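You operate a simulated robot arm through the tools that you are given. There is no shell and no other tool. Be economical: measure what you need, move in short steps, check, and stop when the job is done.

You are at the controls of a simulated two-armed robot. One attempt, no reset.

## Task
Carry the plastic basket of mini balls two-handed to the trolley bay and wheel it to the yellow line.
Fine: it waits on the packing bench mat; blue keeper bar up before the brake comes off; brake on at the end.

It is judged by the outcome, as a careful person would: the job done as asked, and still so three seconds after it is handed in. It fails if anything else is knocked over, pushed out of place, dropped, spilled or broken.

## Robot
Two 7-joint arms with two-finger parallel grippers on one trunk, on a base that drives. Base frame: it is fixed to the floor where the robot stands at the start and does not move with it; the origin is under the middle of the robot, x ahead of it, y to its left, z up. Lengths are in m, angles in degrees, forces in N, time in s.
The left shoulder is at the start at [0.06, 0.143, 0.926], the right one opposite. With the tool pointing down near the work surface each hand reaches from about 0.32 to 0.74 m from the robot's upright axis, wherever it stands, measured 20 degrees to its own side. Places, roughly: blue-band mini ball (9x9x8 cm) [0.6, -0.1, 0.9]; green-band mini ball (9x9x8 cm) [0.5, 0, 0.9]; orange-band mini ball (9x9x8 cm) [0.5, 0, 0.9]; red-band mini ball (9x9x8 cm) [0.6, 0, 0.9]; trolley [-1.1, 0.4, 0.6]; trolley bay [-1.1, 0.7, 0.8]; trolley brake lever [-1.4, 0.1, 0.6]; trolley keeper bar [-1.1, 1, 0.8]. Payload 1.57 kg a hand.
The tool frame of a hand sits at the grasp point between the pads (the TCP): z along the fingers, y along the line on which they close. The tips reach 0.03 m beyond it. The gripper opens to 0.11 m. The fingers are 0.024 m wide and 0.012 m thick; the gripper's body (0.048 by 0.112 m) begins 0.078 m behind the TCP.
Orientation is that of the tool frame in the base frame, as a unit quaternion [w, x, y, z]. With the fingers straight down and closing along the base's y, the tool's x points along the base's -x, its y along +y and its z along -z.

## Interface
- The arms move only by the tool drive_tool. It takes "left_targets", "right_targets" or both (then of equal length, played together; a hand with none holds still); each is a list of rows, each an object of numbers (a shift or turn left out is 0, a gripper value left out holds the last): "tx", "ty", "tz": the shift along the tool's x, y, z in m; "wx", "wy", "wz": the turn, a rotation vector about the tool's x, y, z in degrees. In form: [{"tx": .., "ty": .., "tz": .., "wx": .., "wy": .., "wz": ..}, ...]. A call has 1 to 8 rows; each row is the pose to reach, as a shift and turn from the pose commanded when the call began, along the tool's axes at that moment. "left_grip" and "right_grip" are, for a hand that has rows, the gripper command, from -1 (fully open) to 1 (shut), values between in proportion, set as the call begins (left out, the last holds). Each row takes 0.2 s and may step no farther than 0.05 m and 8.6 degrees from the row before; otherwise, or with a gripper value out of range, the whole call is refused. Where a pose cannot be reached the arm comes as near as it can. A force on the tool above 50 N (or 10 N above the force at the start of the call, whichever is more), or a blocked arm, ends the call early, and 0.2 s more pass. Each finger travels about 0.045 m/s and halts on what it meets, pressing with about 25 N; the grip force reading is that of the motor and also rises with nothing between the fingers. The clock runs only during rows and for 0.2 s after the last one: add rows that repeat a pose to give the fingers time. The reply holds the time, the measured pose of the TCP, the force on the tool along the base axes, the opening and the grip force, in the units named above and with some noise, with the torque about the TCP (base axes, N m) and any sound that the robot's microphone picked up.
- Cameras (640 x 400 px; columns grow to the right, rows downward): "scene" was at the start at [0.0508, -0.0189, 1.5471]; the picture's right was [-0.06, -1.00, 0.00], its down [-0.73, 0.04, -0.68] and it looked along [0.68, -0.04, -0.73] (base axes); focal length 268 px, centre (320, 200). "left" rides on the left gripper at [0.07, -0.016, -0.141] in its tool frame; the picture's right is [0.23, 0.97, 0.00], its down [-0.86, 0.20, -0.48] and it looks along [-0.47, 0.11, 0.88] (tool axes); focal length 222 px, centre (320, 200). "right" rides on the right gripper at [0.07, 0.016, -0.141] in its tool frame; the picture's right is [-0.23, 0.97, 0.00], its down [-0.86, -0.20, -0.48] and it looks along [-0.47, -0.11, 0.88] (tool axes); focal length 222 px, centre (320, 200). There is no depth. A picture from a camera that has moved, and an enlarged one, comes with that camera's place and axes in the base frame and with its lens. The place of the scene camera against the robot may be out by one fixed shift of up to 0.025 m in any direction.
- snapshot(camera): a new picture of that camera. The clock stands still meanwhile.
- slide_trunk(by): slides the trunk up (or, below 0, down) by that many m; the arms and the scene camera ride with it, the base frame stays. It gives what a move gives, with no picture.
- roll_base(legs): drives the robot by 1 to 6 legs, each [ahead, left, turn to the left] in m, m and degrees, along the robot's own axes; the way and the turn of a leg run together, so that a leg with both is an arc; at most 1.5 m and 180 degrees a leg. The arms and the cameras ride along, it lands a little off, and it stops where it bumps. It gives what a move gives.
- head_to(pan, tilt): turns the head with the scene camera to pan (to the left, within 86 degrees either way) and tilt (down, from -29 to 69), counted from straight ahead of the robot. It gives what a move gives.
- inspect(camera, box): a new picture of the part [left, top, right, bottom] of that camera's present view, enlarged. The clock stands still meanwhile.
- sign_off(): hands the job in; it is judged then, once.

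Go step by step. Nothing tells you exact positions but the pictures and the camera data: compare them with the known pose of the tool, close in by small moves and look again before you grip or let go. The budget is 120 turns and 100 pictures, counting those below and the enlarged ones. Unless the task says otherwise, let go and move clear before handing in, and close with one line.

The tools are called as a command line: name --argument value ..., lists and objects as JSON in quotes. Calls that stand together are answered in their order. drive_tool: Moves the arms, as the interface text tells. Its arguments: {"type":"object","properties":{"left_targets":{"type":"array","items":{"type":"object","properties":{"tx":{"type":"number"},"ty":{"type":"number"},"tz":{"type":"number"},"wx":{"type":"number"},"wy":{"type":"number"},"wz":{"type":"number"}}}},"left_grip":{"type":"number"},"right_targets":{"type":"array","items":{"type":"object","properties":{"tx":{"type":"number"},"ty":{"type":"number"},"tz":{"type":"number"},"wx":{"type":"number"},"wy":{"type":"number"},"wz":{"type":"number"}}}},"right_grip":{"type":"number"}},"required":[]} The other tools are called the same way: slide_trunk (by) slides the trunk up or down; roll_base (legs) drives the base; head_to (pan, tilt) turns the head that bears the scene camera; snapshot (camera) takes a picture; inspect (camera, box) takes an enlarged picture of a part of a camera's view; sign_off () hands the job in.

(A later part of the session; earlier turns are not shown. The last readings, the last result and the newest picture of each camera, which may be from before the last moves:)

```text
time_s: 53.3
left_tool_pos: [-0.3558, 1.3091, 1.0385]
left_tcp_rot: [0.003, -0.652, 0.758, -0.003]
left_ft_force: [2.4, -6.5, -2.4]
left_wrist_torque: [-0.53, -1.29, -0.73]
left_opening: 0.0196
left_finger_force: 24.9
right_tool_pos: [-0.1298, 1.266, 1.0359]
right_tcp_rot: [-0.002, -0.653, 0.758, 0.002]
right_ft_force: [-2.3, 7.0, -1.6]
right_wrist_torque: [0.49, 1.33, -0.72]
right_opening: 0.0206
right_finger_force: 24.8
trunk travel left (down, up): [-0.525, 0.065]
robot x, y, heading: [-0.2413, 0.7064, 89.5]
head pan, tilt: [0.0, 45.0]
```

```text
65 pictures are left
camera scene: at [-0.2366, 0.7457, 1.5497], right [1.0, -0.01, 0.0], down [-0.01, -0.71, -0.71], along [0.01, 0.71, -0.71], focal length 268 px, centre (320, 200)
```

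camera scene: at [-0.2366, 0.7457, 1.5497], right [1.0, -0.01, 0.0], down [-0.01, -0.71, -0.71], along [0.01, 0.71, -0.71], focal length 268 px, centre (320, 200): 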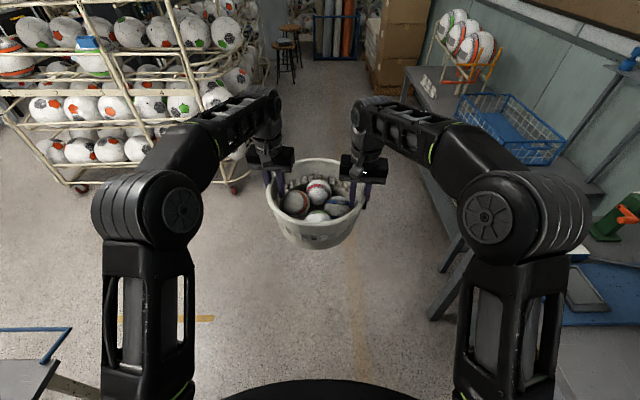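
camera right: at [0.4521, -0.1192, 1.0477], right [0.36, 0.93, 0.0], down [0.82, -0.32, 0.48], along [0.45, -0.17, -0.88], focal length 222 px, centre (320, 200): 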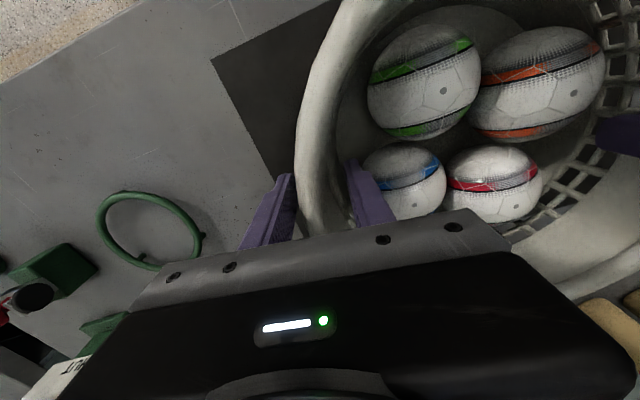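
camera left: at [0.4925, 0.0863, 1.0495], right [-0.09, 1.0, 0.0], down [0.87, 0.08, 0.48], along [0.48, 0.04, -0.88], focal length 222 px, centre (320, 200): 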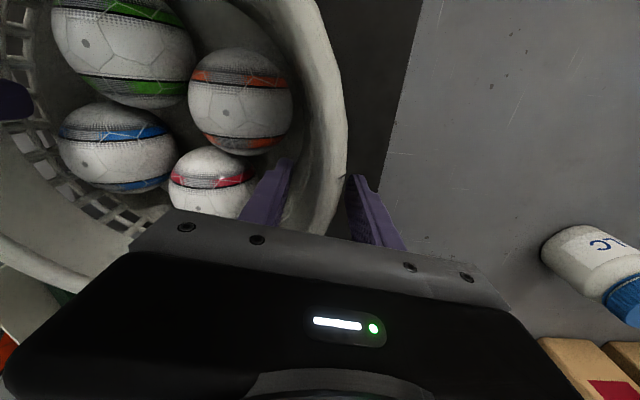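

roll_base --legs '[[0, 0, 90]]'

snapshot --camera "scene"

snapshot --camera "left"

snapshot --camera "right"

```text
time_s: 57.5
left_tool_pos: [-0.8415, 0.6042, 1.0382]
left_tcp_rot: [-0.004, 0.996, -0.087, 0.001]
left_ft_force: [5.2, -2.1, -2.1]
left_wrist_torque: [1.35, -0.24, -0.65]
left_opening: 0.0195
left_finger_force: 24.8
right_tool_pos: [-0.794, 0.8282, 1.037]
right_tcp_rot: [0.003, 0.996, -0.086, -0.001]
right_ft_force: [-4.7, 2.2, -2.2]
right_wrist_torque: [-1.36, 0.18, -0.66]
right_opening: 0.0205
right_finger_force: 25.4
trunk travel left (down, up): [-0.525, 0.065]
robot x, y, heading: [-0.2449, 0.7076, 178.2]
head pan, tilt: [0.0, 45.0]
```

```text
64 pictures are left
camera scene: at [-0.2892, 0.6945, 1.5497], right [0.03, 1.0, 0.0], down [0.71, -0.02, -0.71], along [-0.71, 0.02, -0.71], focal length 268 px, centre (320, 200)
```

scene: 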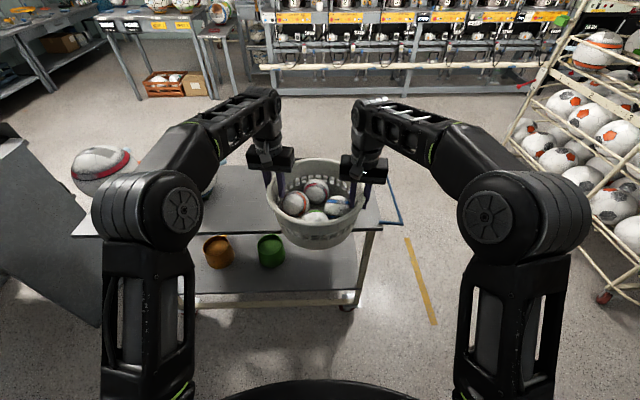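

```text
63 pictures are left
camera left: at [-0.7708, 0.6053, 1.18], right [0.06, -1.0, -0.01], down [-0.88, -0.05, 0.48], along [-0.48, -0.02, -0.88], focal length 222 px, centre (320, 200)
```

left: 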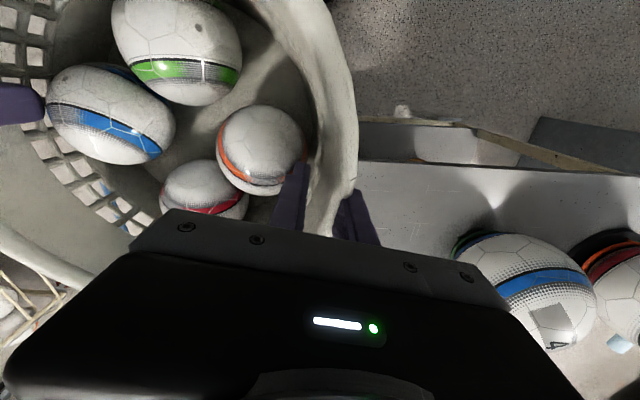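

```text
62 pictures are left
camera right: at [-0.7277, 0.8004, 1.1773], right [-0.39, -0.92, 0.0], down [-0.81, 0.34, 0.48], along [-0.44, 0.18, -0.88], focal length 222 px, centre (320, 200)
```

right: 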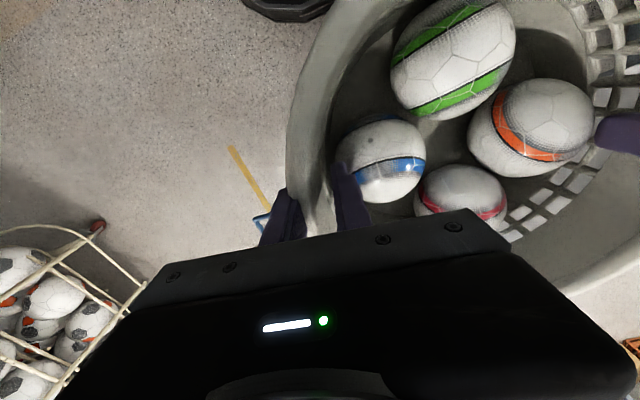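

Basket is clear of the trolley top (~z 0.78). Drive ahead 0.28 m to put it over the bay at (−1.10, 0.72).

roll_base --legs '[[0.28, 0, 0]]'

head_to --pan 0 --tilt 52

snapshot --camera "scene"

snapshot --camera "right"

```text
time_s: 59.5
left_tool_pos: [-1.1189, 0.6114, 1.037]
left_tcp_rot: [-0.005, 0.996, -0.086, 0.001]
left_ft_force: [7.7, -2.1, -3.4]
left_wrist_torque: [1.03, -1.06, -0.83]
left_opening: 0.0195
left_finger_force: 25.1
right_tool_pos: [-1.0702, 0.8353, 1.0354]
right_tcp_rot: [0.003, 0.996, -0.085, -0.001]
right_ft_force: [-7.2, 3.1, -2.3]
right_wrist_torque: [-1.17, 1.09, -0.88]
right_opening: 0.0203
right_finger_force: 24.8
trunk travel left (down, up): [-0.525, 0.065]
robot x, y, heading: [-0.5159, 0.7154, 178.2]
head pan, tilt: [0.0, 45.0]
```

```text
time_s: 60.1
left_tool_pos: [-1.1169, 0.6117, 1.0379]
left_tcp_rot: [-0.004, 0.996, -0.086, 0.003]
left_ft_force: [5.7, -2.4, -2.7]
left_wrist_torque: [1.19, -0.71, -0.72]
left_opening: 0.0198
left_finger_force: 25.4
right_tool_pos: [-1.0703, 0.8367, 1.0367]
right_tcp_rot: [0.002, 0.996, -0.086, -0.002]
right_ft_force: [-6.3, 3.3, -2.6]
right_wrist_torque: [-1.22, 0.7, -0.77]
right_opening: 0.0198
right_finger_force: 25.1
trunk travel left (down, up): [-0.525, 0.065]
robot x, y, heading: [-0.5137, 0.7172, 178.3]
head pan, tilt: [0.0, 52.0]
```

```text
61 pictures are left
camera scene: at [-0.5582, 0.7028, 1.5402], right [0.03, 1.0, 0.0], down [0.79, -0.02, -0.62], along [-0.62, 0.02, -0.79], focal length 268 px, centre (320, 200)
```

scene: 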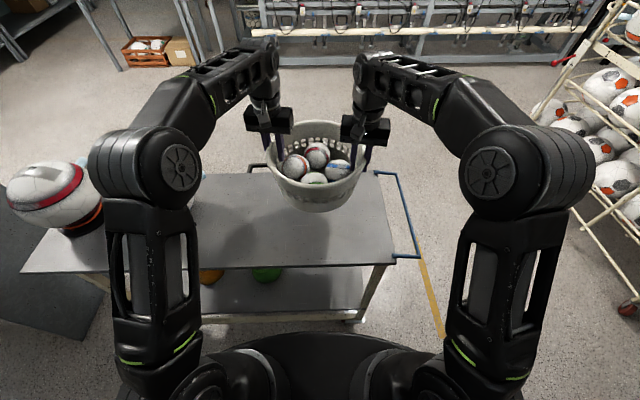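

```text
60 pictures are left
camera right: at [-1.0035, 0.8083, 1.1775], right [-0.39, -0.92, 0.01], down [-0.81, 0.34, 0.48], along [-0.45, 0.18, -0.88], focal length 222 px, centre (320, 200)
```

right: 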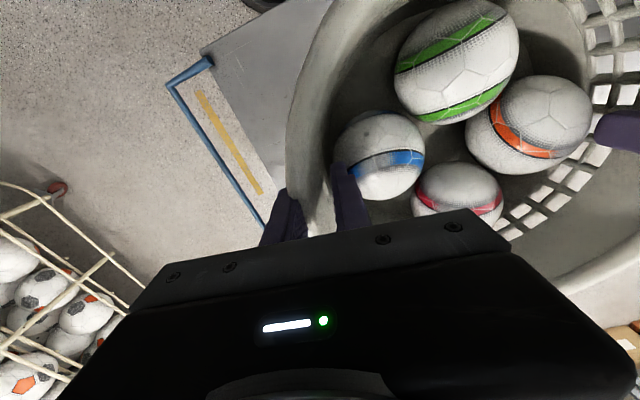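

Over the bay. Lower both hands together, pausing above the surface.

drive_tool --left_targets '[{"tz": 0.03}, {"tz": 0.06}, {"tz": 0.09}, {"tz": 0.11}, {"tz": 0.12}]' --right_targets '[{"tz": 0.03}, {"tz": 0.06}, {"tz": 0.09}, {"tz": 0.11}, {"tz": 0.12}]'

inspect --camera "scene" --box '[220, 90, 460, 290]'

```text
time_s: 61.3
left_tool_pos: [-1.1168, 0.6105, 0.9175]
left_tcp_rot: [-0.004, 0.996, -0.086, 0.002]
left_ft_force: [5.0, -8.6, -1.6]
left_wrist_torque: [1.13, -0.84, -0.83]
left_opening: 0.0196
left_finger_force: 24.5
right_tool_pos: [-1.071, 0.8351, 0.916]
right_tcp_rot: [0.001, 0.996, -0.085, -0.001]
right_ft_force: [-5.2, 8.6, -3.1]
right_wrist_torque: [-1.14, 0.78, -0.77]
right_opening: 0.0203
right_finger_force: 25.1
trunk travel left (down, up): [-0.525, 0.065]
robot x, y, heading: [-0.5148, 0.7161, 178.2]
head pan, tilt: [0.0, 52.0]
```

```text
2.00 times, centred on (340, 190) of scene
camera zoom: at [-0.5586, 0.7028, 1.5402], right [0.03, 1.0, 0.0], down [0.79, -0.02, -0.62], along [-0.61, 0.02, -0.79], focal length 536 px, centre (280, 220)
```

zoom: 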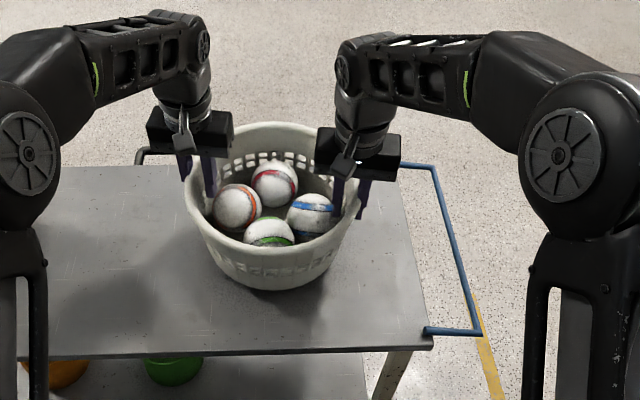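

drive_tool --left_targets '[{"tz": 0.008}, {"tz": 0.016}, {"tz": 0.02}]' --right_targets '[{"tz": 0.008}, {"tz": 0.016}, {"tz": 0.02}]'

inspect --camera "scene" --box '[220, 90, 460, 290]'

```text
time_s: 62.1
left_tool_pos: [-1.1177, 0.6117, 0.8966]
left_tcp_rot: [-0.004, 0.996, -0.085, 0.001]
left_ft_force: [3.0, -13.5, -1.3]
left_wrist_torque: [1.3, -0.4, -0.75]
left_opening: 0.02
left_finger_force: 24.7
right_tool_pos: [-1.0704, 0.8356, 0.8964]
right_tcp_rot: [0.001, 0.996, -0.086, 0.001]
right_ft_force: [-2.7, 14.7, -2.9]
right_wrist_torque: [-1.24, 0.39, -0.65]
right_opening: 0.0197
right_finger_force: 25.1
trunk travel left (down, up): [-0.525, 0.065]
robot x, y, heading: [-0.5138, 0.7135, 178.5]
head pan, tilt: [0.0, 52.0]
```

```text
2.00 times, centred on (340, 190) of scene
camera zoom: at [-0.5585, 0.7027, 1.5402], right [0.03, 1.0, 0.0], down [0.79, -0.02, -0.62], along [-0.61, 0.02, -0.79], focal length 536 px, centre (280, 220)
```

zoom: 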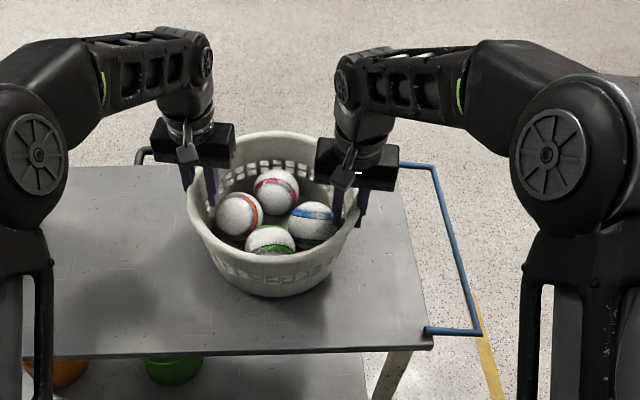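

drive_tool --left_targets '[{"tz": 0.006}, {"tz": 0.01}, {"tz": 0.013}]' --right_targets '[{"tz": 0.006}, {"tz": 0.01}, {"tz": 0.013}]'

```text
time_s: 62.9
left_tool_pos: [-1.1178, 0.6118, 0.8873]
left_tcp_rot: [-0.003, 0.996, -0.085, -0.002]
left_ft_force: [-2.0, -17.7, 4.8]
left_wrist_torque: [1.25, -0.21, -0.62]
left_opening: 0.0194
left_finger_force: 24.5
right_tool_pos: [-1.07, 0.8347, 0.8863]
right_tcp_rot: [0.002, 0.996, -0.085, -0.004]
right_ft_force: [3.6, 19.1, 22.6]
right_wrist_torque: [-1.26, 0.14, -0.61]
right_opening: 0.0198
right_finger_force: 24.7
trunk travel left (down, up): [-0.525, 0.065]
robot x, y, heading: [-0.5129, 0.7138, 178.1]
head pan, tilt: [0.0, 52.0]
```

Contact with the trolley top (z≈0.78). Ease the pressing and release partway.

drive_tool --left_targets '[{"tz": -0.002}, {"tz": -0.002}]' --right_targets '[{"tz": -0.003}, {"tz": -0.003}]'

drive_tool --left_targets '[{"tz": 0}, {"tz": 0}, {"tz": 0}]' --right_targets '[{"tz": 0}, {"tz": 0}, {"tz": 0}]' --left_grip 0.27 --right_grip 0.27

snapshot --camera "left"

snapshot --camera "right"

```text
time_s: 63.5
left_tool_pos: [-1.1168, 0.611, 0.8874]
left_tcp_rot: [-0.004, 0.996, -0.086, 0.001]
left_ft_force: [3.1, -18.6, 4.7]
left_wrist_torque: [1.5, 0.32, -0.53]
left_opening: 0.0197
left_finger_force: 24.8
right_tool_pos: [-1.0689, 0.8361, 0.8865]
right_tcp_rot: [0.001, 0.996, -0.084, -0.001]
right_ft_force: [-3.2, 17.9, 7.3]
right_wrist_torque: [-0.95, 1.15, -0.78]
right_opening: 0.0199
right_finger_force: 25.0
trunk travel left (down, up): [-0.525, 0.065]
robot x, y, heading: [-0.5151, 0.714, 178.1]
head pan, tilt: [0.0, 52.0]
```

```text
time_s: 64.3
left_tool_pos: [-1.1177, 0.6125, 0.8891]
left_tcp_rot: [-0.004, 0.996, -0.086, 0.0]
left_ft_force: [-0.1, -0.2, 0.3]
left_wrist_torque: [0.03, 0.0, 0.01]
left_opening: 0.0397
left_finger_force: 0.1
right_tool_pos: [-1.0694, 0.8351, 0.8857]
right_tcp_rot: [0.002, 0.996, -0.084, -0.001]
right_ft_force: [-0.6, 0.1, 0.9]
right_wrist_torque: [0.02, 0.01, -0.03]
right_opening: 0.0403
right_finger_force: 0.0
trunk travel left (down, up): [-0.525, 0.065]
robot x, y, heading: [-0.5146, 0.7168, 178.2]
head pan, tilt: [0.0, 52.0]
```

```text
57 pictures are left
camera left: at [-1.0456, 0.6144, 1.0295], right [0.06, -1.0, -0.01], down [-0.88, -0.05, 0.48], along [-0.48, -0.02, -0.88], focal length 222 px, centre (320, 200)
```

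left: 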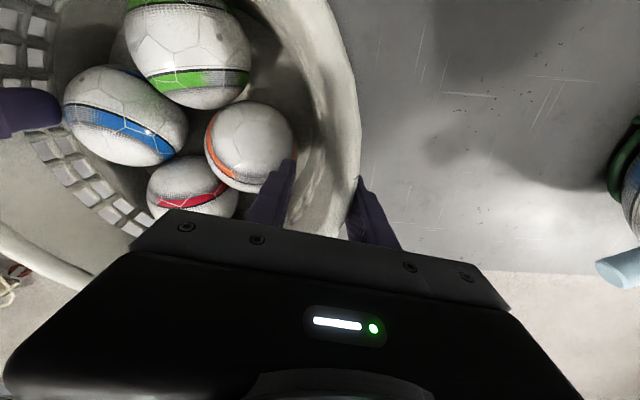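

```text
56 pictures are left
camera right: at [-1.0032, 0.8075, 1.0277], right [-0.39, -0.92, 0.01], down [-0.81, 0.34, 0.48], along [-0.44, 0.18, -0.88], focal length 222 px, centre (320, 200)
```

right: 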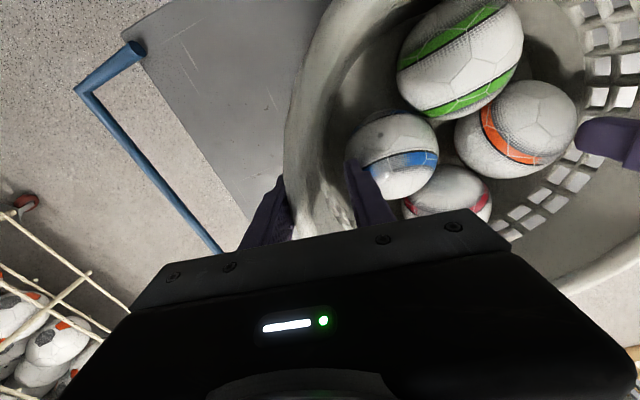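

Released cleanly; lift both hands straight up and out of the basket.

drive_tool --left_targets '[{"tz": -0.02}, {"tz": -0.05}, {"tz": -0.09}, {"tz": -0.13}]' --right_targets '[{"tz": -0.02}, {"tz": -0.05}, {"tz": -0.09}, {"tz": -0.13}]'

snapshot --camera "scene"

snapshot --camera "right"

```text
time_s: 65.3
left_tool_pos: [-1.114, 0.6095, 1.0172]
left_tcp_rot: [-0.004, 0.996, -0.086, 0.0]
left_ft_force: [0.3, -0.2, 0.1]
left_wrist_torque: [0.02, 0.02, 0.01]
left_opening: 0.0404
left_finger_force: 0.1
right_tool_pos: [-1.0655, 0.8332, 1.017]
right_tcp_rot: [0.002, 0.996, -0.085, -0.001]
right_ft_force: [0.3, -0.1, -0.8]
right_wrist_torque: [0.0, 0.02, -0.01]
right_opening: 0.0403
right_finger_force: 0.2
trunk travel left (down, up): [-0.525, 0.065]
robot x, y, heading: [-0.5124, 0.7167, 178.2]
head pan, tilt: [0.0, 52.0]
```

```text
55 pictures are left
camera scene: at [-0.557, 0.7028, 1.5401], right [0.03, 1.0, 0.0], down [0.79, -0.02, -0.62], along [-0.62, 0.02, -0.79], focal length 268 px, centre (320, 200)
```

scene: 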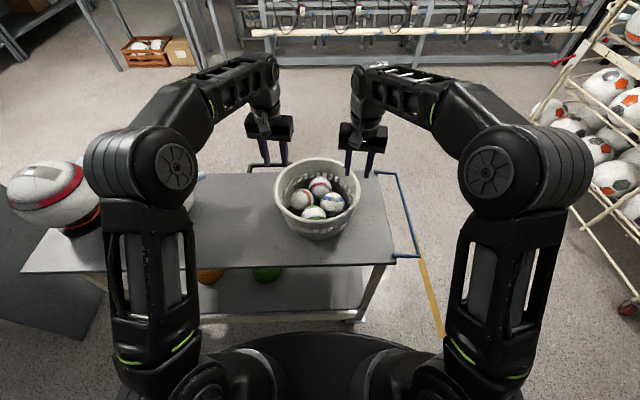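

```text
54 pictures are left
camera right: at [-1.0001, 0.806, 1.1584], right [-0.39, -0.92, 0.01], down [-0.81, 0.34, 0.48], along [-0.44, 0.18, -0.88], focal length 222 px, centre (320, 200)
```

right: 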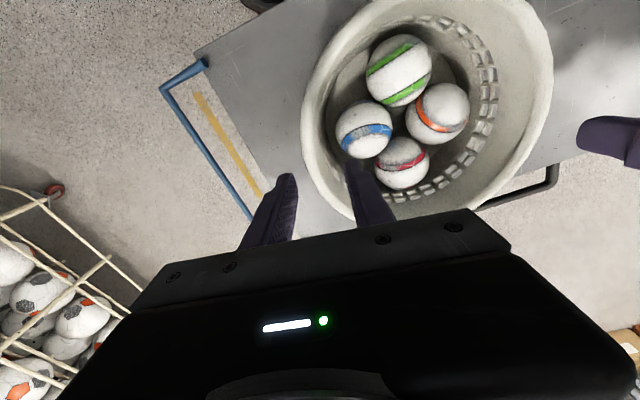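

The basket sits safely in the bay. The keeper bar is folded out horizontally: cross rod along x at about y=1.036, z=0.774, hinges at y≈0.945. I'll bring the right hand over it, squared to the rod.

drive_tool --right_targets '[{"tx": -0.004, "ty": -0.04, "wz": -5}, {"tx": -0.008, "ty": -0.085, "wz": -9.8}, {"tx": -0.012, "ty": -0.13, "wz": -9.8}, {"tx": -0.016, "ty": -0.175, "wz": -9.8}, {"tx": -0.02, "ty": -0.2025, "wz": -9.8}, {"tx": -0.02, "ty": -0.2025, "tz": 0.04, "wz": -9.8}, {"tx": -0.02, "ty": -0.2025, "tz": 0.08, "wz": -9.8}, {"tx": -0.02, "ty": -0.2025, "tz": 0.12, "wz": -9.8}]' --right_grip -0.27

snapshot --camera "right"

inspect --camera "scene" --box '[280, 100, 480, 280]'

```text
time_s: 67.1
left_tool_pos: [-1.1158, 0.6086, 1.0166]
left_tcp_rot: [-0.003, 0.996, -0.085, 0.001]
left_ft_force: [0.6, -0.2, 0.9]
left_wrist_torque: [-0.02, 0.01, 0.0]
left_opening: 0.0403
left_finger_force: 0.0
right_tool_pos: [-1.0583, 1.0393, 0.8944]
right_tcp_rot: [0.001, 1.0, 0.001, -0.002]
right_ft_force: [-0.9, 0.2, -0.2]
right_wrist_torque: [0.01, -0.02, 0.01]
right_opening: 0.0699
right_finger_force: 0.1
trunk travel left (down, up): [-0.525, 0.065]
robot x, y, heading: [-0.5143, 0.7152, 178.3]
head pan, tilt: [0.0, 52.0]
```

```text
53 pictures are left
camera right: at [-0.9878, 1.0246, 1.0359], right [-0.23, -0.97, 0.0], down [-0.85, 0.2, 0.48], along [-0.47, 0.1, -0.88], focal length 222 px, centre (320, 200)
```

right: 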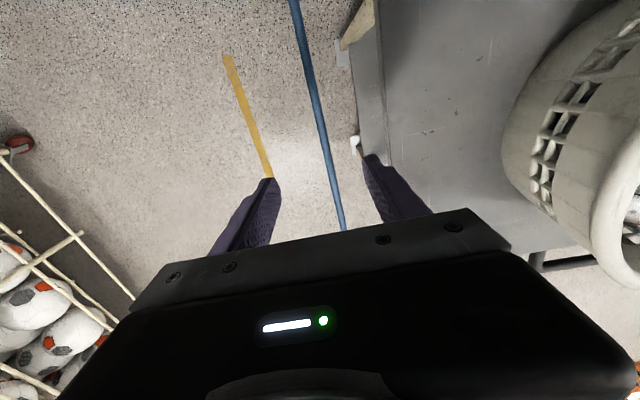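

```text
2.22 times, centred on (380, 190) of scene
camera zoom: at [-0.5586, 0.703, 1.5402], right [0.03, 1.0, 0.0], down [0.79, -0.02, -0.62], along [-0.61, 0.02, -0.79], focal length 596 px, centre (187, 222)
```

zoom: 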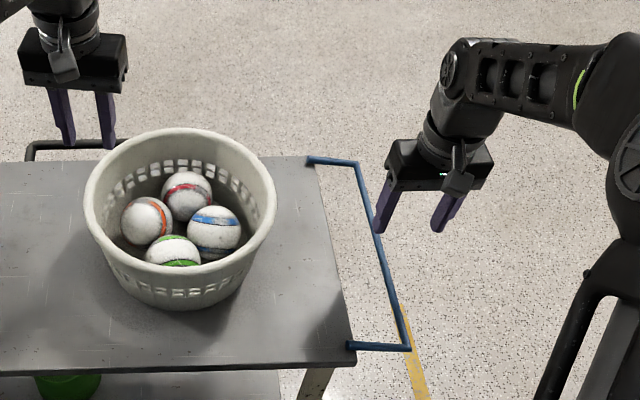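

The rod is between the fingers (y≈1.033). Lower onto it.

drive_tool --right_targets '[{"ty": 0.006, "tz": 0.03}, {"ty": 0.006, "tz": 0.06}, {"ty": 0.006, "tz": 0.09}, {"ty": 0.006, "tz": 0.12}]'

snapshot --camera "right"

inspect --camera "scene" --box '[320, 120, 460, 280]'

```text
time_s: 68.1
left_tool_pos: [-1.1148, 0.6092, 1.0154]
left_tcp_rot: [-0.004, 0.996, -0.085, 0.001]
left_ft_force: [-0.1, 0.1, 0.7]
left_wrist_torque: [0.01, -0.01, -0.01]
left_opening: 0.0403
left_finger_force: 0.0
right_tool_pos: [-1.0556, 1.032, 0.7757]
right_tcp_rot: [0.003, 1.0, 0.001, -0.001]
right_ft_force: [0.1, 0.2, -0.1]
right_wrist_torque: [-0.03, -0.02, -0.04]
right_opening: 0.0697
right_finger_force: 0.0
trunk travel left (down, up): [-0.525, 0.065]
robot x, y, heading: [-0.5151, 0.7138, 178.4]
head pan, tilt: [0.0, 52.0]
```

```text
51 pictures are left
camera right: at [-0.9848, 1.0174, 0.9158], right [-0.23, -0.97, 0.01], down [-0.85, 0.2, 0.48], along [-0.47, 0.1, -0.88], focal length 222 px, centre (320, 200)
```

right: 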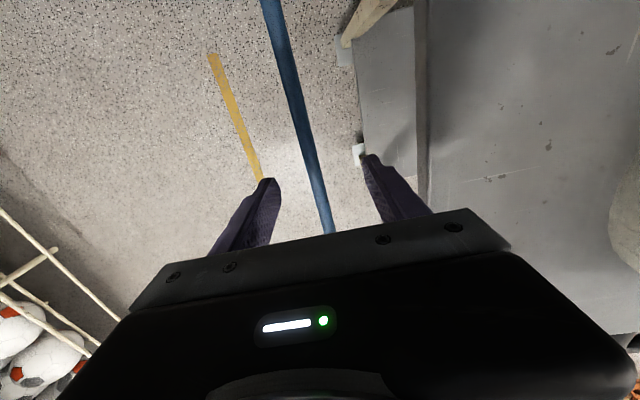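

```text
2.50 times, centred on (390, 200) of scene
camera zoom: at [-0.5584, 0.703, 1.5402], right [0.03, 1.0, 0.0], down [0.79, -0.02, -0.62], along [-0.61, 0.02, -0.79], focal length 670 px, centre (145, 200)
```

zoom: 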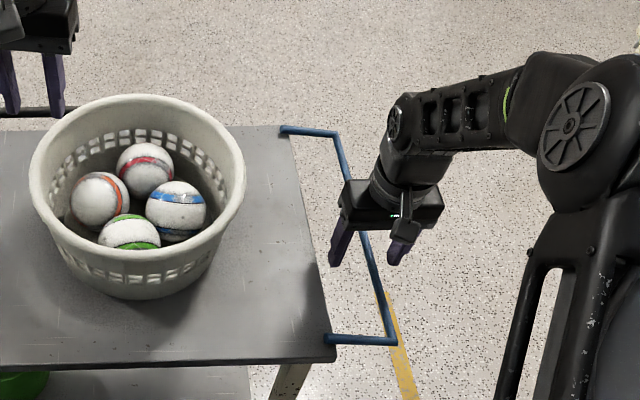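

Close on the rod.

drive_tool --right_targets '[{"tz": 0}, {"tz": 0}, {"tz": 0}, {"tz": 0}, {"tz": 0}]' --right_grip 1

```text
time_s: 69.3
left_tool_pos: [-1.1151, 0.6083, 1.0172]
left_tcp_rot: [-0.003, 0.996, -0.085, 0.001]
left_ft_force: [-1.2, 0.0, -0.1]
left_wrist_torque: [0.0, 0.0, 0.01]
left_opening: 0.0402
left_finger_force: 0.0
right_tool_pos: [-1.0547, 1.0337, 0.7747]
right_tcp_rot: [0.002, 1.0, 0.001, -0.002]
right_ft_force: [-0.9, 0.5, -1.3]
right_wrist_torque: [0.0, -0.01, -0.09]
right_opening: 0.0136
right_finger_force: 29.3
trunk travel left (down, up): [-0.525, 0.065]
robot x, y, heading: [-0.5131, 0.715, 178.3]
head pan, tilt: [0.0, 52.0]
```

Gripped (13.6 mm rod). Swing it up along its arc, first 45°.

drive_tool --right_targets '[{"ty": 0.0008, "tz": -0.012}, {"ty": 0.0031, "tz": -0.0233}, {"ty": 0.0069, "tz": -0.0344}, {"ty": 0.0121, "tz": -0.045}, {"ty": 0.0186, "tz": -0.0548}, {"ty": 0.0264, "tz": -0.0636}]'

inspect --camera "scene" --box '[320, 120, 460, 280]'

```text
time_s: 70.6
left_tool_pos: [-1.1155, 0.6084, 1.0153]
left_tcp_rot: [-0.005, 0.996, -0.086, 0.0]
left_ft_force: [0.6, -0.1, 0.3]
left_wrist_torque: [0.04, 0.01, 0.0]
left_opening: 0.0402
left_finger_force: 0.0
right_tool_pos: [-1.055, 1.0247, 0.8328]
right_tcp_rot: [-0.006, 1.0, -0.003, -0.004]
right_ft_force: [1.2, 8.3, 2.8]
right_wrist_torque: [0.01, 0.06, 0.41]
right_opening: 0.0134
right_finger_force: 29.9
trunk travel left (down, up): [-0.525, 0.065]
robot x, y, heading: [-0.513, 0.7178, 178.3]
head pan, tilt: [0.0, 52.0]
stopped in row 6 (right hand): the force on the tool passed its limit (the readings are from after the stop); the commanded pose is now the measured one
```

```text
2.50 times, centred on (390, 200) of scene
camera zoom: at [-0.5577, 0.7023, 1.54], right [0.03, 1.0, 0.0], down [0.79, -0.02, -0.62], along [-0.62, 0.02, -0.79], focal length 670 px, centre (145, 200)
```

zoom: 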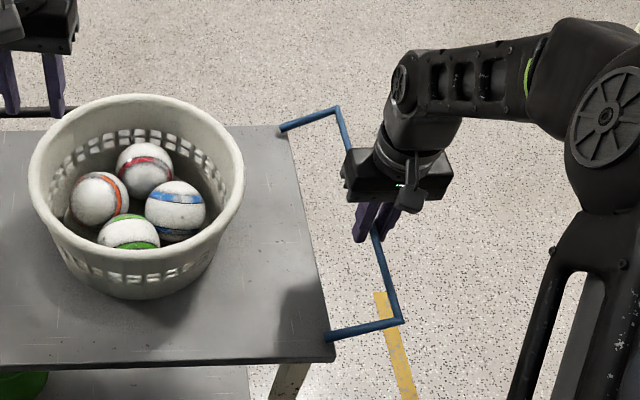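

From the traced path the bar started drooped ~10°: hinge ≈ (y 0.945, z 0.79), radius 0.09. Continue along the corrected arc.

drive_tool --right_targets '[{"ty": 0.0042, "tz": -0.0068}, {"ty": 0.0088, "tz": -0.0131}, {"ty": 0.0139, "tz": -0.0191}, {"ty": 0.0195, "tz": -0.0246}, {"ty": 0.0256, "tz": -0.0296}, {"ty": 0.032, "tz": -0.034}]'

```text
time_s: 72.0
left_tool_pos: [-1.1145, 0.611, 1.0169]
left_tcp_rot: [-0.004, 0.996, -0.087, 0.0]
left_ft_force: [1.0, 0.2, 0.3]
left_wrist_torque: [0.0, 0.03, 0.0]
left_opening: 0.0399
left_finger_force: 0.1
right_tool_pos: [-1.0543, 0.9905, 0.8696]
right_tcp_rot: [-0.003, 1.0, -0.003, -0.006]
right_ft_force: [-6.4, 15.3, 25.3]
right_wrist_torque: [0.12, 0.03, 0.22]
right_opening: 0.0138
right_finger_force: 29.8
trunk travel left (down, up): [-0.525, 0.065]
robot x, y, heading: [-0.5146, 0.7138, 178.1]
head pan, tilt: [0.0, 52.0]
```

drive_tool --right_targets '[{"ty": 0.007, "tz": -0.006}, {"ty": 0.0159, "tz": -0.0094}, {"ty": 0.0235, "tz": -0.0122}, {"ty": 0.0314, "tz": -0.0142}, {"ty": 0.0378, "tz": -0.0153}, {"ty": 0.0442, "tz": -0.016}, {"ty": 0.05, "tz": -0.0162}]'

snapshot --camera "scene"

snapshot --camera "right"

```text
time_s: 73.6
left_tool_pos: [-1.1161, 0.6115, 1.0154]
left_tcp_rot: [-0.004, 0.996, -0.087, 0.001]
left_ft_force: [0.4, 0.2, 0.6]
left_wrist_torque: [0.01, 0.03, 0.03]
left_opening: 0.0398
left_finger_force: 0.0
right_tool_pos: [-1.0535, 0.9465, 0.8786]
right_tcp_rot: [-0.006, 1.0, -0.004, -0.002]
right_ft_force: [-1.5, 15.6, -13.0]
right_wrist_torque: [0.06, -0.25, 0.42]
right_opening: 0.0137
right_finger_force: 30.2
trunk travel left (down, up): [-0.525, 0.065]
robot x, y, heading: [-0.5137, 0.7155, 178.2]
head pan, tilt: [0.0, 52.0]
```

```text
48 pictures are left
camera scene: at [-0.5594, 0.7062, 1.5399], right [0.03, 1.0, 0.0], down [0.79, -0.03, -0.61], along [-0.61, 0.02, -0.79], focal length 268 px, centre (320, 200)
```

scene: 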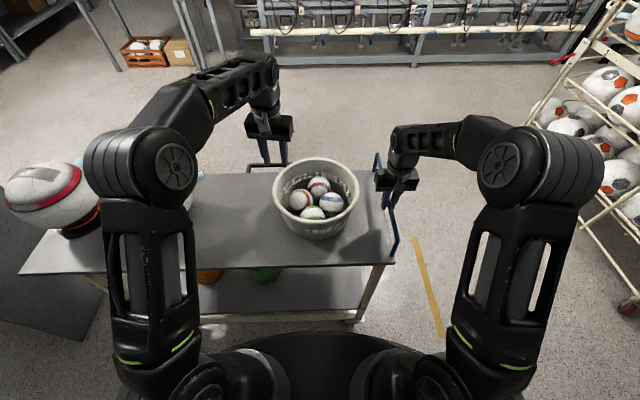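

```text
47 pictures are left
camera right: at [-0.9838, 0.9276, 1.0195], right [-0.24, -0.97, -0.01], down [-0.85, 0.2, 0.48], along [-0.47, 0.12, -0.88], focal length 222 px, centre (320, 200)
```

right: 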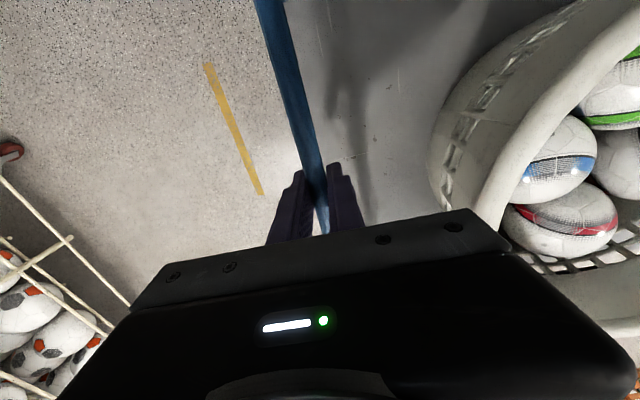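

Bar is nearly vertical; push a few mm more to reach its stop.

drive_tool --right_targets '[{"ty": 0.004, "tz": 0.002}, {"ty": 0.008, "tz": 0.003}, {"ty": 0.008, "tz": 0.003}]'

```text
time_s: 74.4
left_tool_pos: [-1.1157, 0.6145, 1.0161]
left_tcp_rot: [-0.002, 0.996, -0.087, 0.001]
left_ft_force: [0.6, 0.4, -0.5]
left_wrist_torque: [-0.01, -0.03, 0.02]
left_opening: 0.0403
left_finger_force: 0.0
right_tool_pos: [-1.0542, 0.9466, 0.8787]
right_tcp_rot: [-0.009, 1.0, -0.006, -0.003]
right_ft_force: [4.9, 46.1, 0.9]
right_wrist_torque: [0.04, -0.77, 0.44]
right_opening: 0.0136
right_finger_force: 30.1
trunk travel left (down, up): [-0.525, 0.065]
robot x, y, heading: [-0.5111, 0.7197, 178.1]
head pan, tilt: [0.0, 52.0]
```

It's against its stop. Ease the push, open the fingers, and see whether it stays.

drive_tool --right_targets '[{"ty": -0.005, "tz": 0}, {"ty": -0.007, "tz": 0}]'

drive_tool --right_targets '[{"tz": 0}, {"tz": 0}, {"tz": 0}]' --right_grip 0.5

inspect --camera "right" --box '[160, 0, 480, 240]'

```text
time_s: 75.0
left_tool_pos: [-1.1147, 0.6123, 1.0175]
left_tcp_rot: [-0.003, 0.996, -0.087, 0.0]
left_ft_force: [0.5, 0.4, -0.3]
left_wrist_torque: [-0.02, -0.01, -0.01]
left_opening: 0.0401
left_finger_force: 0.0
right_tool_pos: [-1.0536, 0.9474, 0.8782]
right_tcp_rot: [-0.005, 1.0, -0.003, -0.003]
right_ft_force: [12.2, 32.1, -1.0]
right_wrist_torque: [0.05, 0.33, 0.33]
right_opening: 0.0135
right_finger_force: 30.3
trunk travel left (down, up): [-0.525, 0.065]
robot x, y, heading: [-0.5124, 0.7168, 178.4]
head pan, tilt: [0.0, 52.0]
```

```text
time_s: 75.8
left_tool_pos: [-1.1158, 0.6102, 1.0163]
left_tcp_rot: [-0.003, 0.996, -0.086, 0.0]
left_ft_force: [-0.1, 0.5, -0.5]
left_wrist_torque: [0.01, -0.03, 0.02]
left_opening: 0.0401
left_finger_force: 0.0
right_tool_pos: [-1.0555, 0.9375, 0.8803]
right_tcp_rot: [-0.003, 1.0, -0.002, -0.005]
right_ft_force: [-1.3, 2.5, 0.1]
right_wrist_torque: [0.07, 0.02, 0.03]
right_opening: 0.0294
right_finger_force: 0.7
trunk travel left (down, up): [-0.525, 0.065]
robot x, y, heading: [-0.5123, 0.7143, 178.3]
head pan, tilt: [0.0, 52.0]
```

```text
1.67 times, centred on (320, 120) of right
camera zoom: at [-0.9856, 0.9211, 1.0208], right [-0.23, -0.97, 0.0], down [-0.85, 0.2, 0.49], along [-0.47, 0.12, -0.87], focal length 370 px, centre (320, 333)
```

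zoom: 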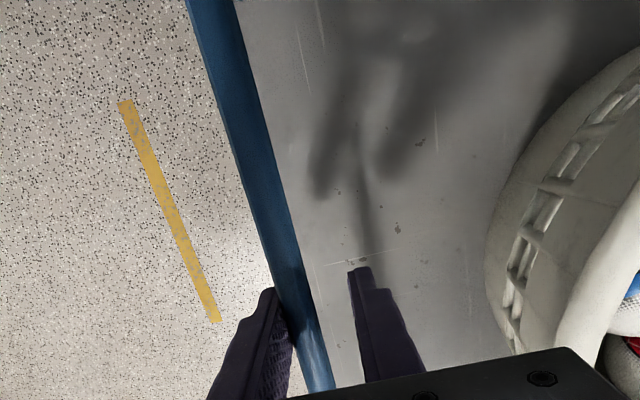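

The outer finger may touch the rod; I'll open further and check whether the rod stays by itself.

drive_tool --right_targets '[{"ty": -0.008}, {"ty": -0.008}, {"ty": -0.008}, {"ty": -0.008}]' --right_grip 0.0

inspect --camera "right" --box '[160, 0, 480, 240]'

inspect --camera "scene" --box '[320, 120, 460, 280]'

```text
time_s: 76.8
left_tool_pos: [-1.1147, 0.6101, 1.0164]
left_tcp_rot: [-0.004, 0.996, -0.086, 0.0]
left_ft_force: [0.5, -0.9, 0.2]
left_wrist_torque: [0.0, 0.01, -0.02]
left_opening: 0.0402
left_finger_force: 0.2
right_tool_pos: [-1.0559, 0.9483, 0.8798]
right_tcp_rot: [-0.005, 1.0, -0.003, -0.004]
right_ft_force: [0.6, -0.1, -0.3]
right_wrist_torque: [-0.01, -0.05, -0.01]
right_opening: 0.0549
right_finger_force: 0.0
trunk travel left (down, up): [-0.525, 0.065]
robot x, y, heading: [-0.5122, 0.715, 178.2]
head pan, tilt: [0.0, 52.0]
```

```text
1.67 times, centred on (320, 120) of right
camera zoom: at [-0.9849, 0.9302, 1.0206], right [-0.23, -0.97, -0.01], down [-0.85, 0.2, 0.49], along [-0.47, 0.12, -0.87], focal length 370 px, centre (320, 333)
```

zoom: 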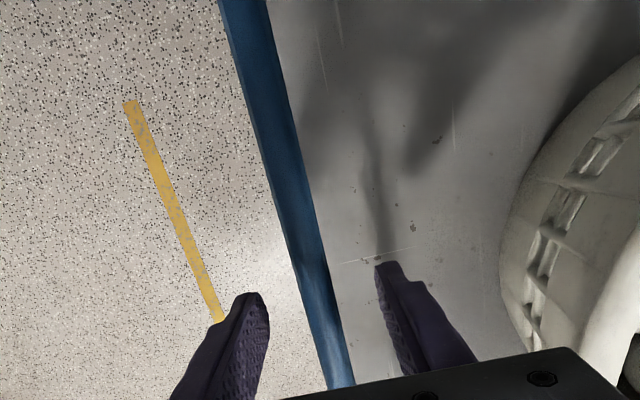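

```text
2.50 times, centred on (390, 200) of scene
camera zoom: at [-0.558, 0.7034, 1.5402], right [0.03, 1.0, 0.0], down [0.79, -0.02, -0.62], along [-0.62, 0.02, -0.79], focal length 670 px, centre (145, 200)
```

zoom: 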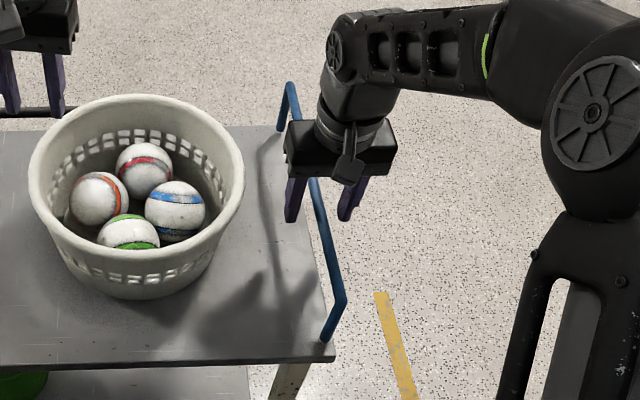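

The keeper bar stands upright on its own. Lift the right hand clear, then drive around the +y end to the handle/brake side.

drive_tool --right_targets '[{"tz": -0.03}, {"tz": -0.07}, {"tz": -0.11}, {"tz": -0.15}]'

roll_base --legs '[[-0.3, 0, 0], [0, -0.93, 1.8], [1.0, 0, 0]]'

snapshot --camera "scene"

```text
time_s: 77.8
left_tool_pos: [-1.1154, 0.6107, 1.0162]
left_tcp_rot: [-0.003, 0.996, -0.086, 0.001]
left_ft_force: [0.2, 0.1, 0.3]
left_wrist_torque: [-0.01, -0.01, 0.01]
left_opening: 0.0401
left_finger_force: 0.1
right_tool_pos: [-1.0525, 0.9476, 1.0296]
right_tcp_rot: [-0.004, 1.0, -0.002, -0.004]
right_ft_force: [-0.2, -0.2, 0.3]
right_wrist_torque: [-0.02, 0.0, -0.03]
right_opening: 0.0549
right_finger_force: 0.0
trunk travel left (down, up): [-0.525, 0.065]
robot x, y, heading: [-0.5129, 0.7135, 178.0]
head pan, tilt: [0.0, 52.0]
```

```text
time_s: 89.3
left_tool_pos: [-1.8368, 1.539, 1.0168]
left_tcp_rot: [-0.004, 0.997, -0.083, 0.0]
left_ft_force: [-0.7, 0.1, 0.6]
left_wrist_torque: [-0.01, 0.01, 0.01]
left_opening: 0.0402
left_finger_force: 0.0
right_tool_pos: [-1.7761, 1.8764, 1.0285]
right_tcp_rot: [-0.005, 1.0, 0.001, -0.004]
right_ft_force: [-0.4, 0.2, -0.2]
right_wrist_torque: [0.0, -0.03, 0.0]
right_opening: 0.0545
right_finger_force: 0.0
trunk travel left (down, up): [-0.525, 0.065]
robot x, y, heading: [-1.2334, 1.6493, 178.4]
head pan, tilt: [0.0, 52.0]
```

```text
43 pictures are left
camera scene: at [-1.2801, 1.6357, 1.5402], right [0.02, 1.0, 0.0], down [0.79, -0.02, -0.62], along [-0.62, 0.01, -0.79], focal length 268 px, centre (320, 200)
```

scene: 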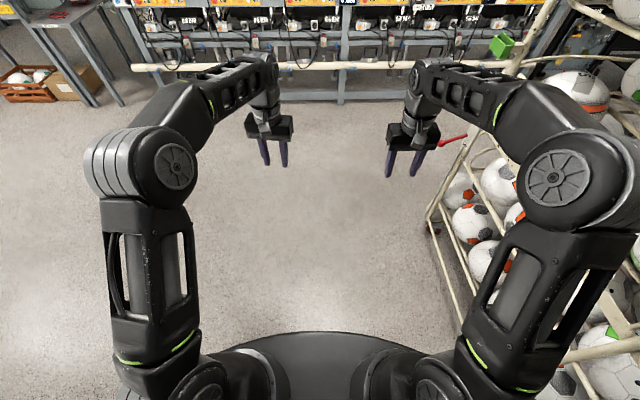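

roll_base --legs '[[0.9, 0.15, 0], [0, 0, 90]]'

head_to --pan 40 --tilt 30

snapshot --camera "scene"

```text
time_s: 98.0
left_tool_pos: [-2.0169, 0.9278, 1.016]
left_tcp_rot: [-0.004, 0.752, 0.659, -0.003]
left_ft_force: [-0.1, -0.9, 0.3]
left_wrist_torque: [0.0, 0.01, 0.0]
left_opening: 0.04
left_finger_force: 0.2
right_tool_pos: [-2.3548, 0.9777, 1.0299]
right_tcp_rot: [0.001, 0.694, 0.72, -0.007]
right_ft_force: [0.6, 0.1, -0.8]
right_wrist_torque: [0.01, 0.03, 0.02]
right_opening: 0.0552
right_finger_force: 0.0
trunk travel left (down, up): [-0.525, 0.065]
robot x, y, heading: [-2.1472, 1.5253, -89.4]
head pan, tilt: [0.0, 52.0]
```

```text
time_s: 99.1
left_tool_pos: [-2.0154, 0.9274, 1.017]
left_tcp_rot: [-0.003, 0.752, 0.659, -0.003]
left_ft_force: [-0.8, 0.0, -0.6]
left_wrist_torque: [0.01, -0.02, 0.0]
left_opening: 0.0402
left_finger_force: 0.0
right_tool_pos: [-2.3555, 0.9775, 1.0283]
right_tcp_rot: [0.001, 0.694, 0.72, -0.006]
right_ft_force: [-0.2, 1.2, -0.4]
right_wrist_torque: [0.03, 0.0, 0.0]
right_opening: 0.0549
right_finger_force: 0.1
trunk travel left (down, up): [-0.525, 0.065]
robot x, y, heading: [-2.1497, 1.5254, -89.5]
head pan, tilt: [40.0, 30.0]
```

```text
42 pictures are left
camera scene: at [-2.0868, 1.472, 1.5723], right [-0.76, -0.65, 0.0], down [-0.33, 0.38, -0.87], along [0.56, -0.66, -0.5], focal length 268 px, centre (320, 200)
```

scene: 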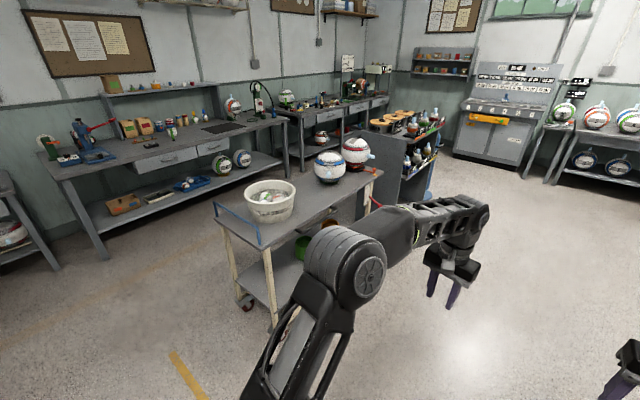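

I can see the red brake lever near the −y end of the trolley's far side. Turn to face it and strafe along.

roll_base --legs '[[0, 0, 89.5], [0, -1.15, 0]]'

head_to --pan 0 --tilt 40

snapshot --camera "scene"

snapshot --camera "right"

snapshot --camera "left"

```text
time_s: 108.8
left_tool_pos: [-1.5526, 0.4732, 1.017]
left_tcp_rot: [0.0, 0.082, 0.997, -0.004]
left_ft_force: [0.1, -0.1, 0.0]
left_wrist_torque: [0.01, -0.02, 0.0]
left_opening: 0.0402
left_finger_force: 0.0
right_tool_pos: [-1.6118, 0.1357, 1.0286]
right_tcp_rot: [0.004, -0.003, 1.0, -0.005]
right_ft_force: [0.4, -0.6, 0.2]
right_wrist_torque: [0.04, 0.01, -0.02]
right_opening: 0.0553
right_finger_force: 0.0
trunk travel left (down, up): [-0.525, 0.065]
robot x, y, heading: [-2.151, 0.3603, -1.0]
head pan, tilt: [40.0, 30.0]
```

```text
time_s: 109.9
left_tool_pos: [-1.5521, 0.4738, 1.0165]
left_tcp_rot: [-0.001, 0.082, 0.997, -0.003]
left_ft_force: [0.2, 0.2, 0.0]
left_wrist_torque: [0.03, 0.04, -0.04]
left_opening: 0.0401
left_finger_force: 0.0
right_tool_pos: [-1.6121, 0.1352, 1.0303]
right_tcp_rot: [0.004, -0.002, 1.0, -0.004]
right_ft_force: [0.0, -0.5, -0.5]
right_wrist_torque: [0.01, -0.03, -0.03]
right_opening: 0.055
right_finger_force: 0.0
trunk travel left (down, up): [-0.525, 0.065]
robot x, y, heading: [-2.1511, 0.3602, -1.4]
head pan, tilt: [0.0, 40.0]
```

```text
41 pictures are left
camera scene: at [-2.0969, 0.346, 1.557], right [-0.02, -1.0, 0.0], down [-0.64, 0.01, -0.77], along [0.77, -0.02, -0.64], focal length 268 px, centre (320, 200)
```

scene: 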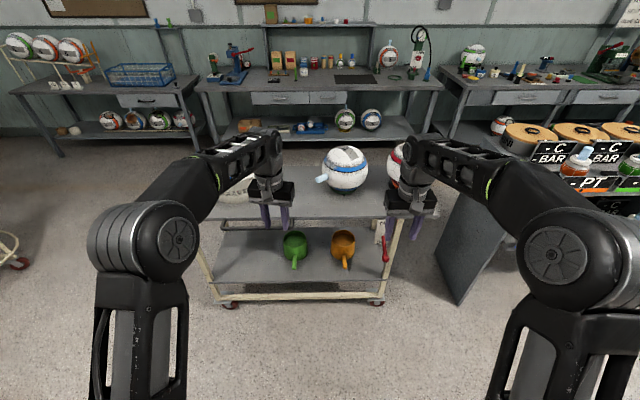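

```text
40 pictures are left
camera right: at [-1.6828, 0.1523, 1.1698], right [0.22, 0.98, -0.01], down [0.85, -0.19, 0.49], along [0.47, -0.11, -0.87], focal length 222 px, centre (320, 200)
```

right: 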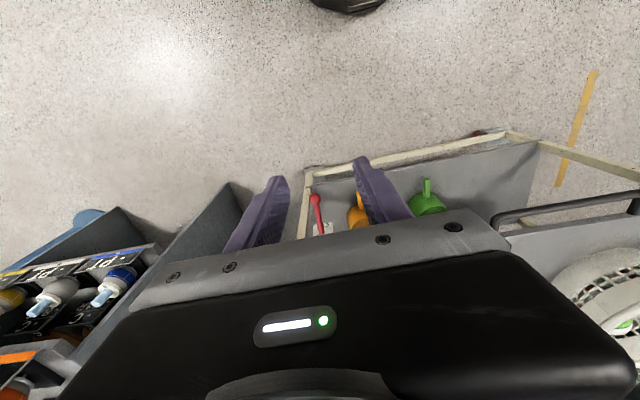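

```text
39 pictures are left
camera left: at [-1.6231, 0.4684, 1.1582], right [-0.07, 1.0, -0.01], down [0.88, 0.06, 0.48], along [0.48, 0.03, -0.88], focal length 222 px, centre (320, 200)
```

left: 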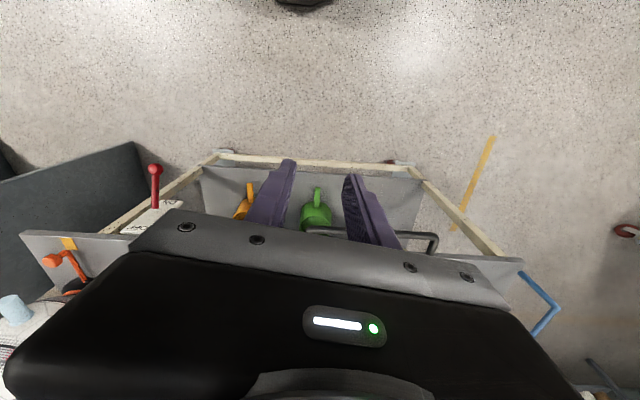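

inspect --camera "scene" --box '[330, 190, 450, 300]'

inspect --camera "left" --box '[20, 130, 220, 260]'

inspect --camera "scene" --box '[190, 150, 400, 310]'

```text
3.64 times, centred on (390, 245) of scene
camera zoom: at [-2.0969, 0.346, 1.557], right [-0.02, -1.0, 0.0], down [-0.64, 0.01, -0.77], along [0.77, -0.02, -0.64], focal length 975 px, centre (66, 36)
```

zoom: 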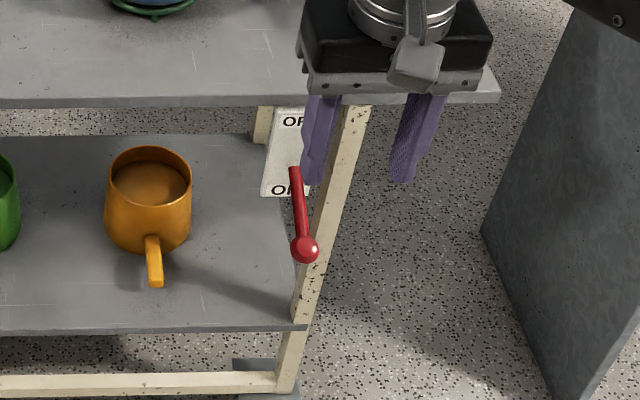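

```text
3.08 times, centred on (120, 195) of left
camera zoom: at [-1.6231, 0.4684, 1.1582], right [-0.07, 1.0, -0.01], down [0.88, 0.06, 0.48], along [0.48, 0.03, -0.88], focal length 684 px, centre (935, 215)
```

zoom: 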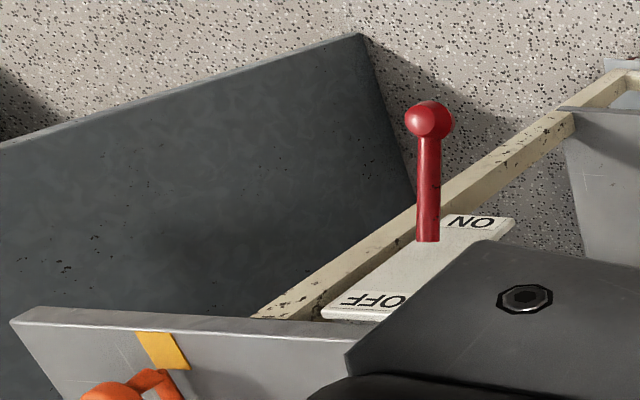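

```text
2.50 times, centred on (295, 230) of scene
camera zoom: at [-2.0969, 0.346, 1.557], right [-0.02, -1.0, 0.0], down [-0.64, 0.01, -0.77], along [0.77, -0.02, -0.64], focal length 670 px, centre (382, 125)
```

zoom: 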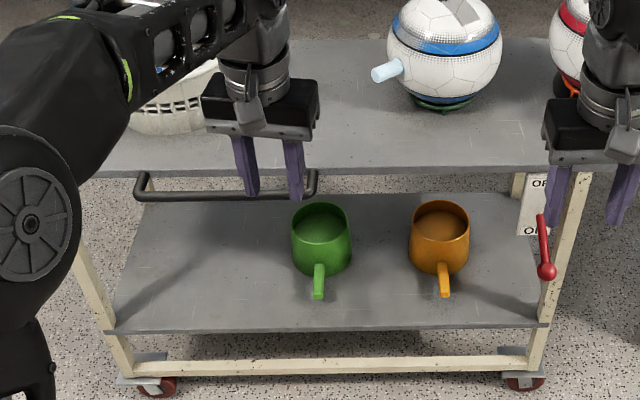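

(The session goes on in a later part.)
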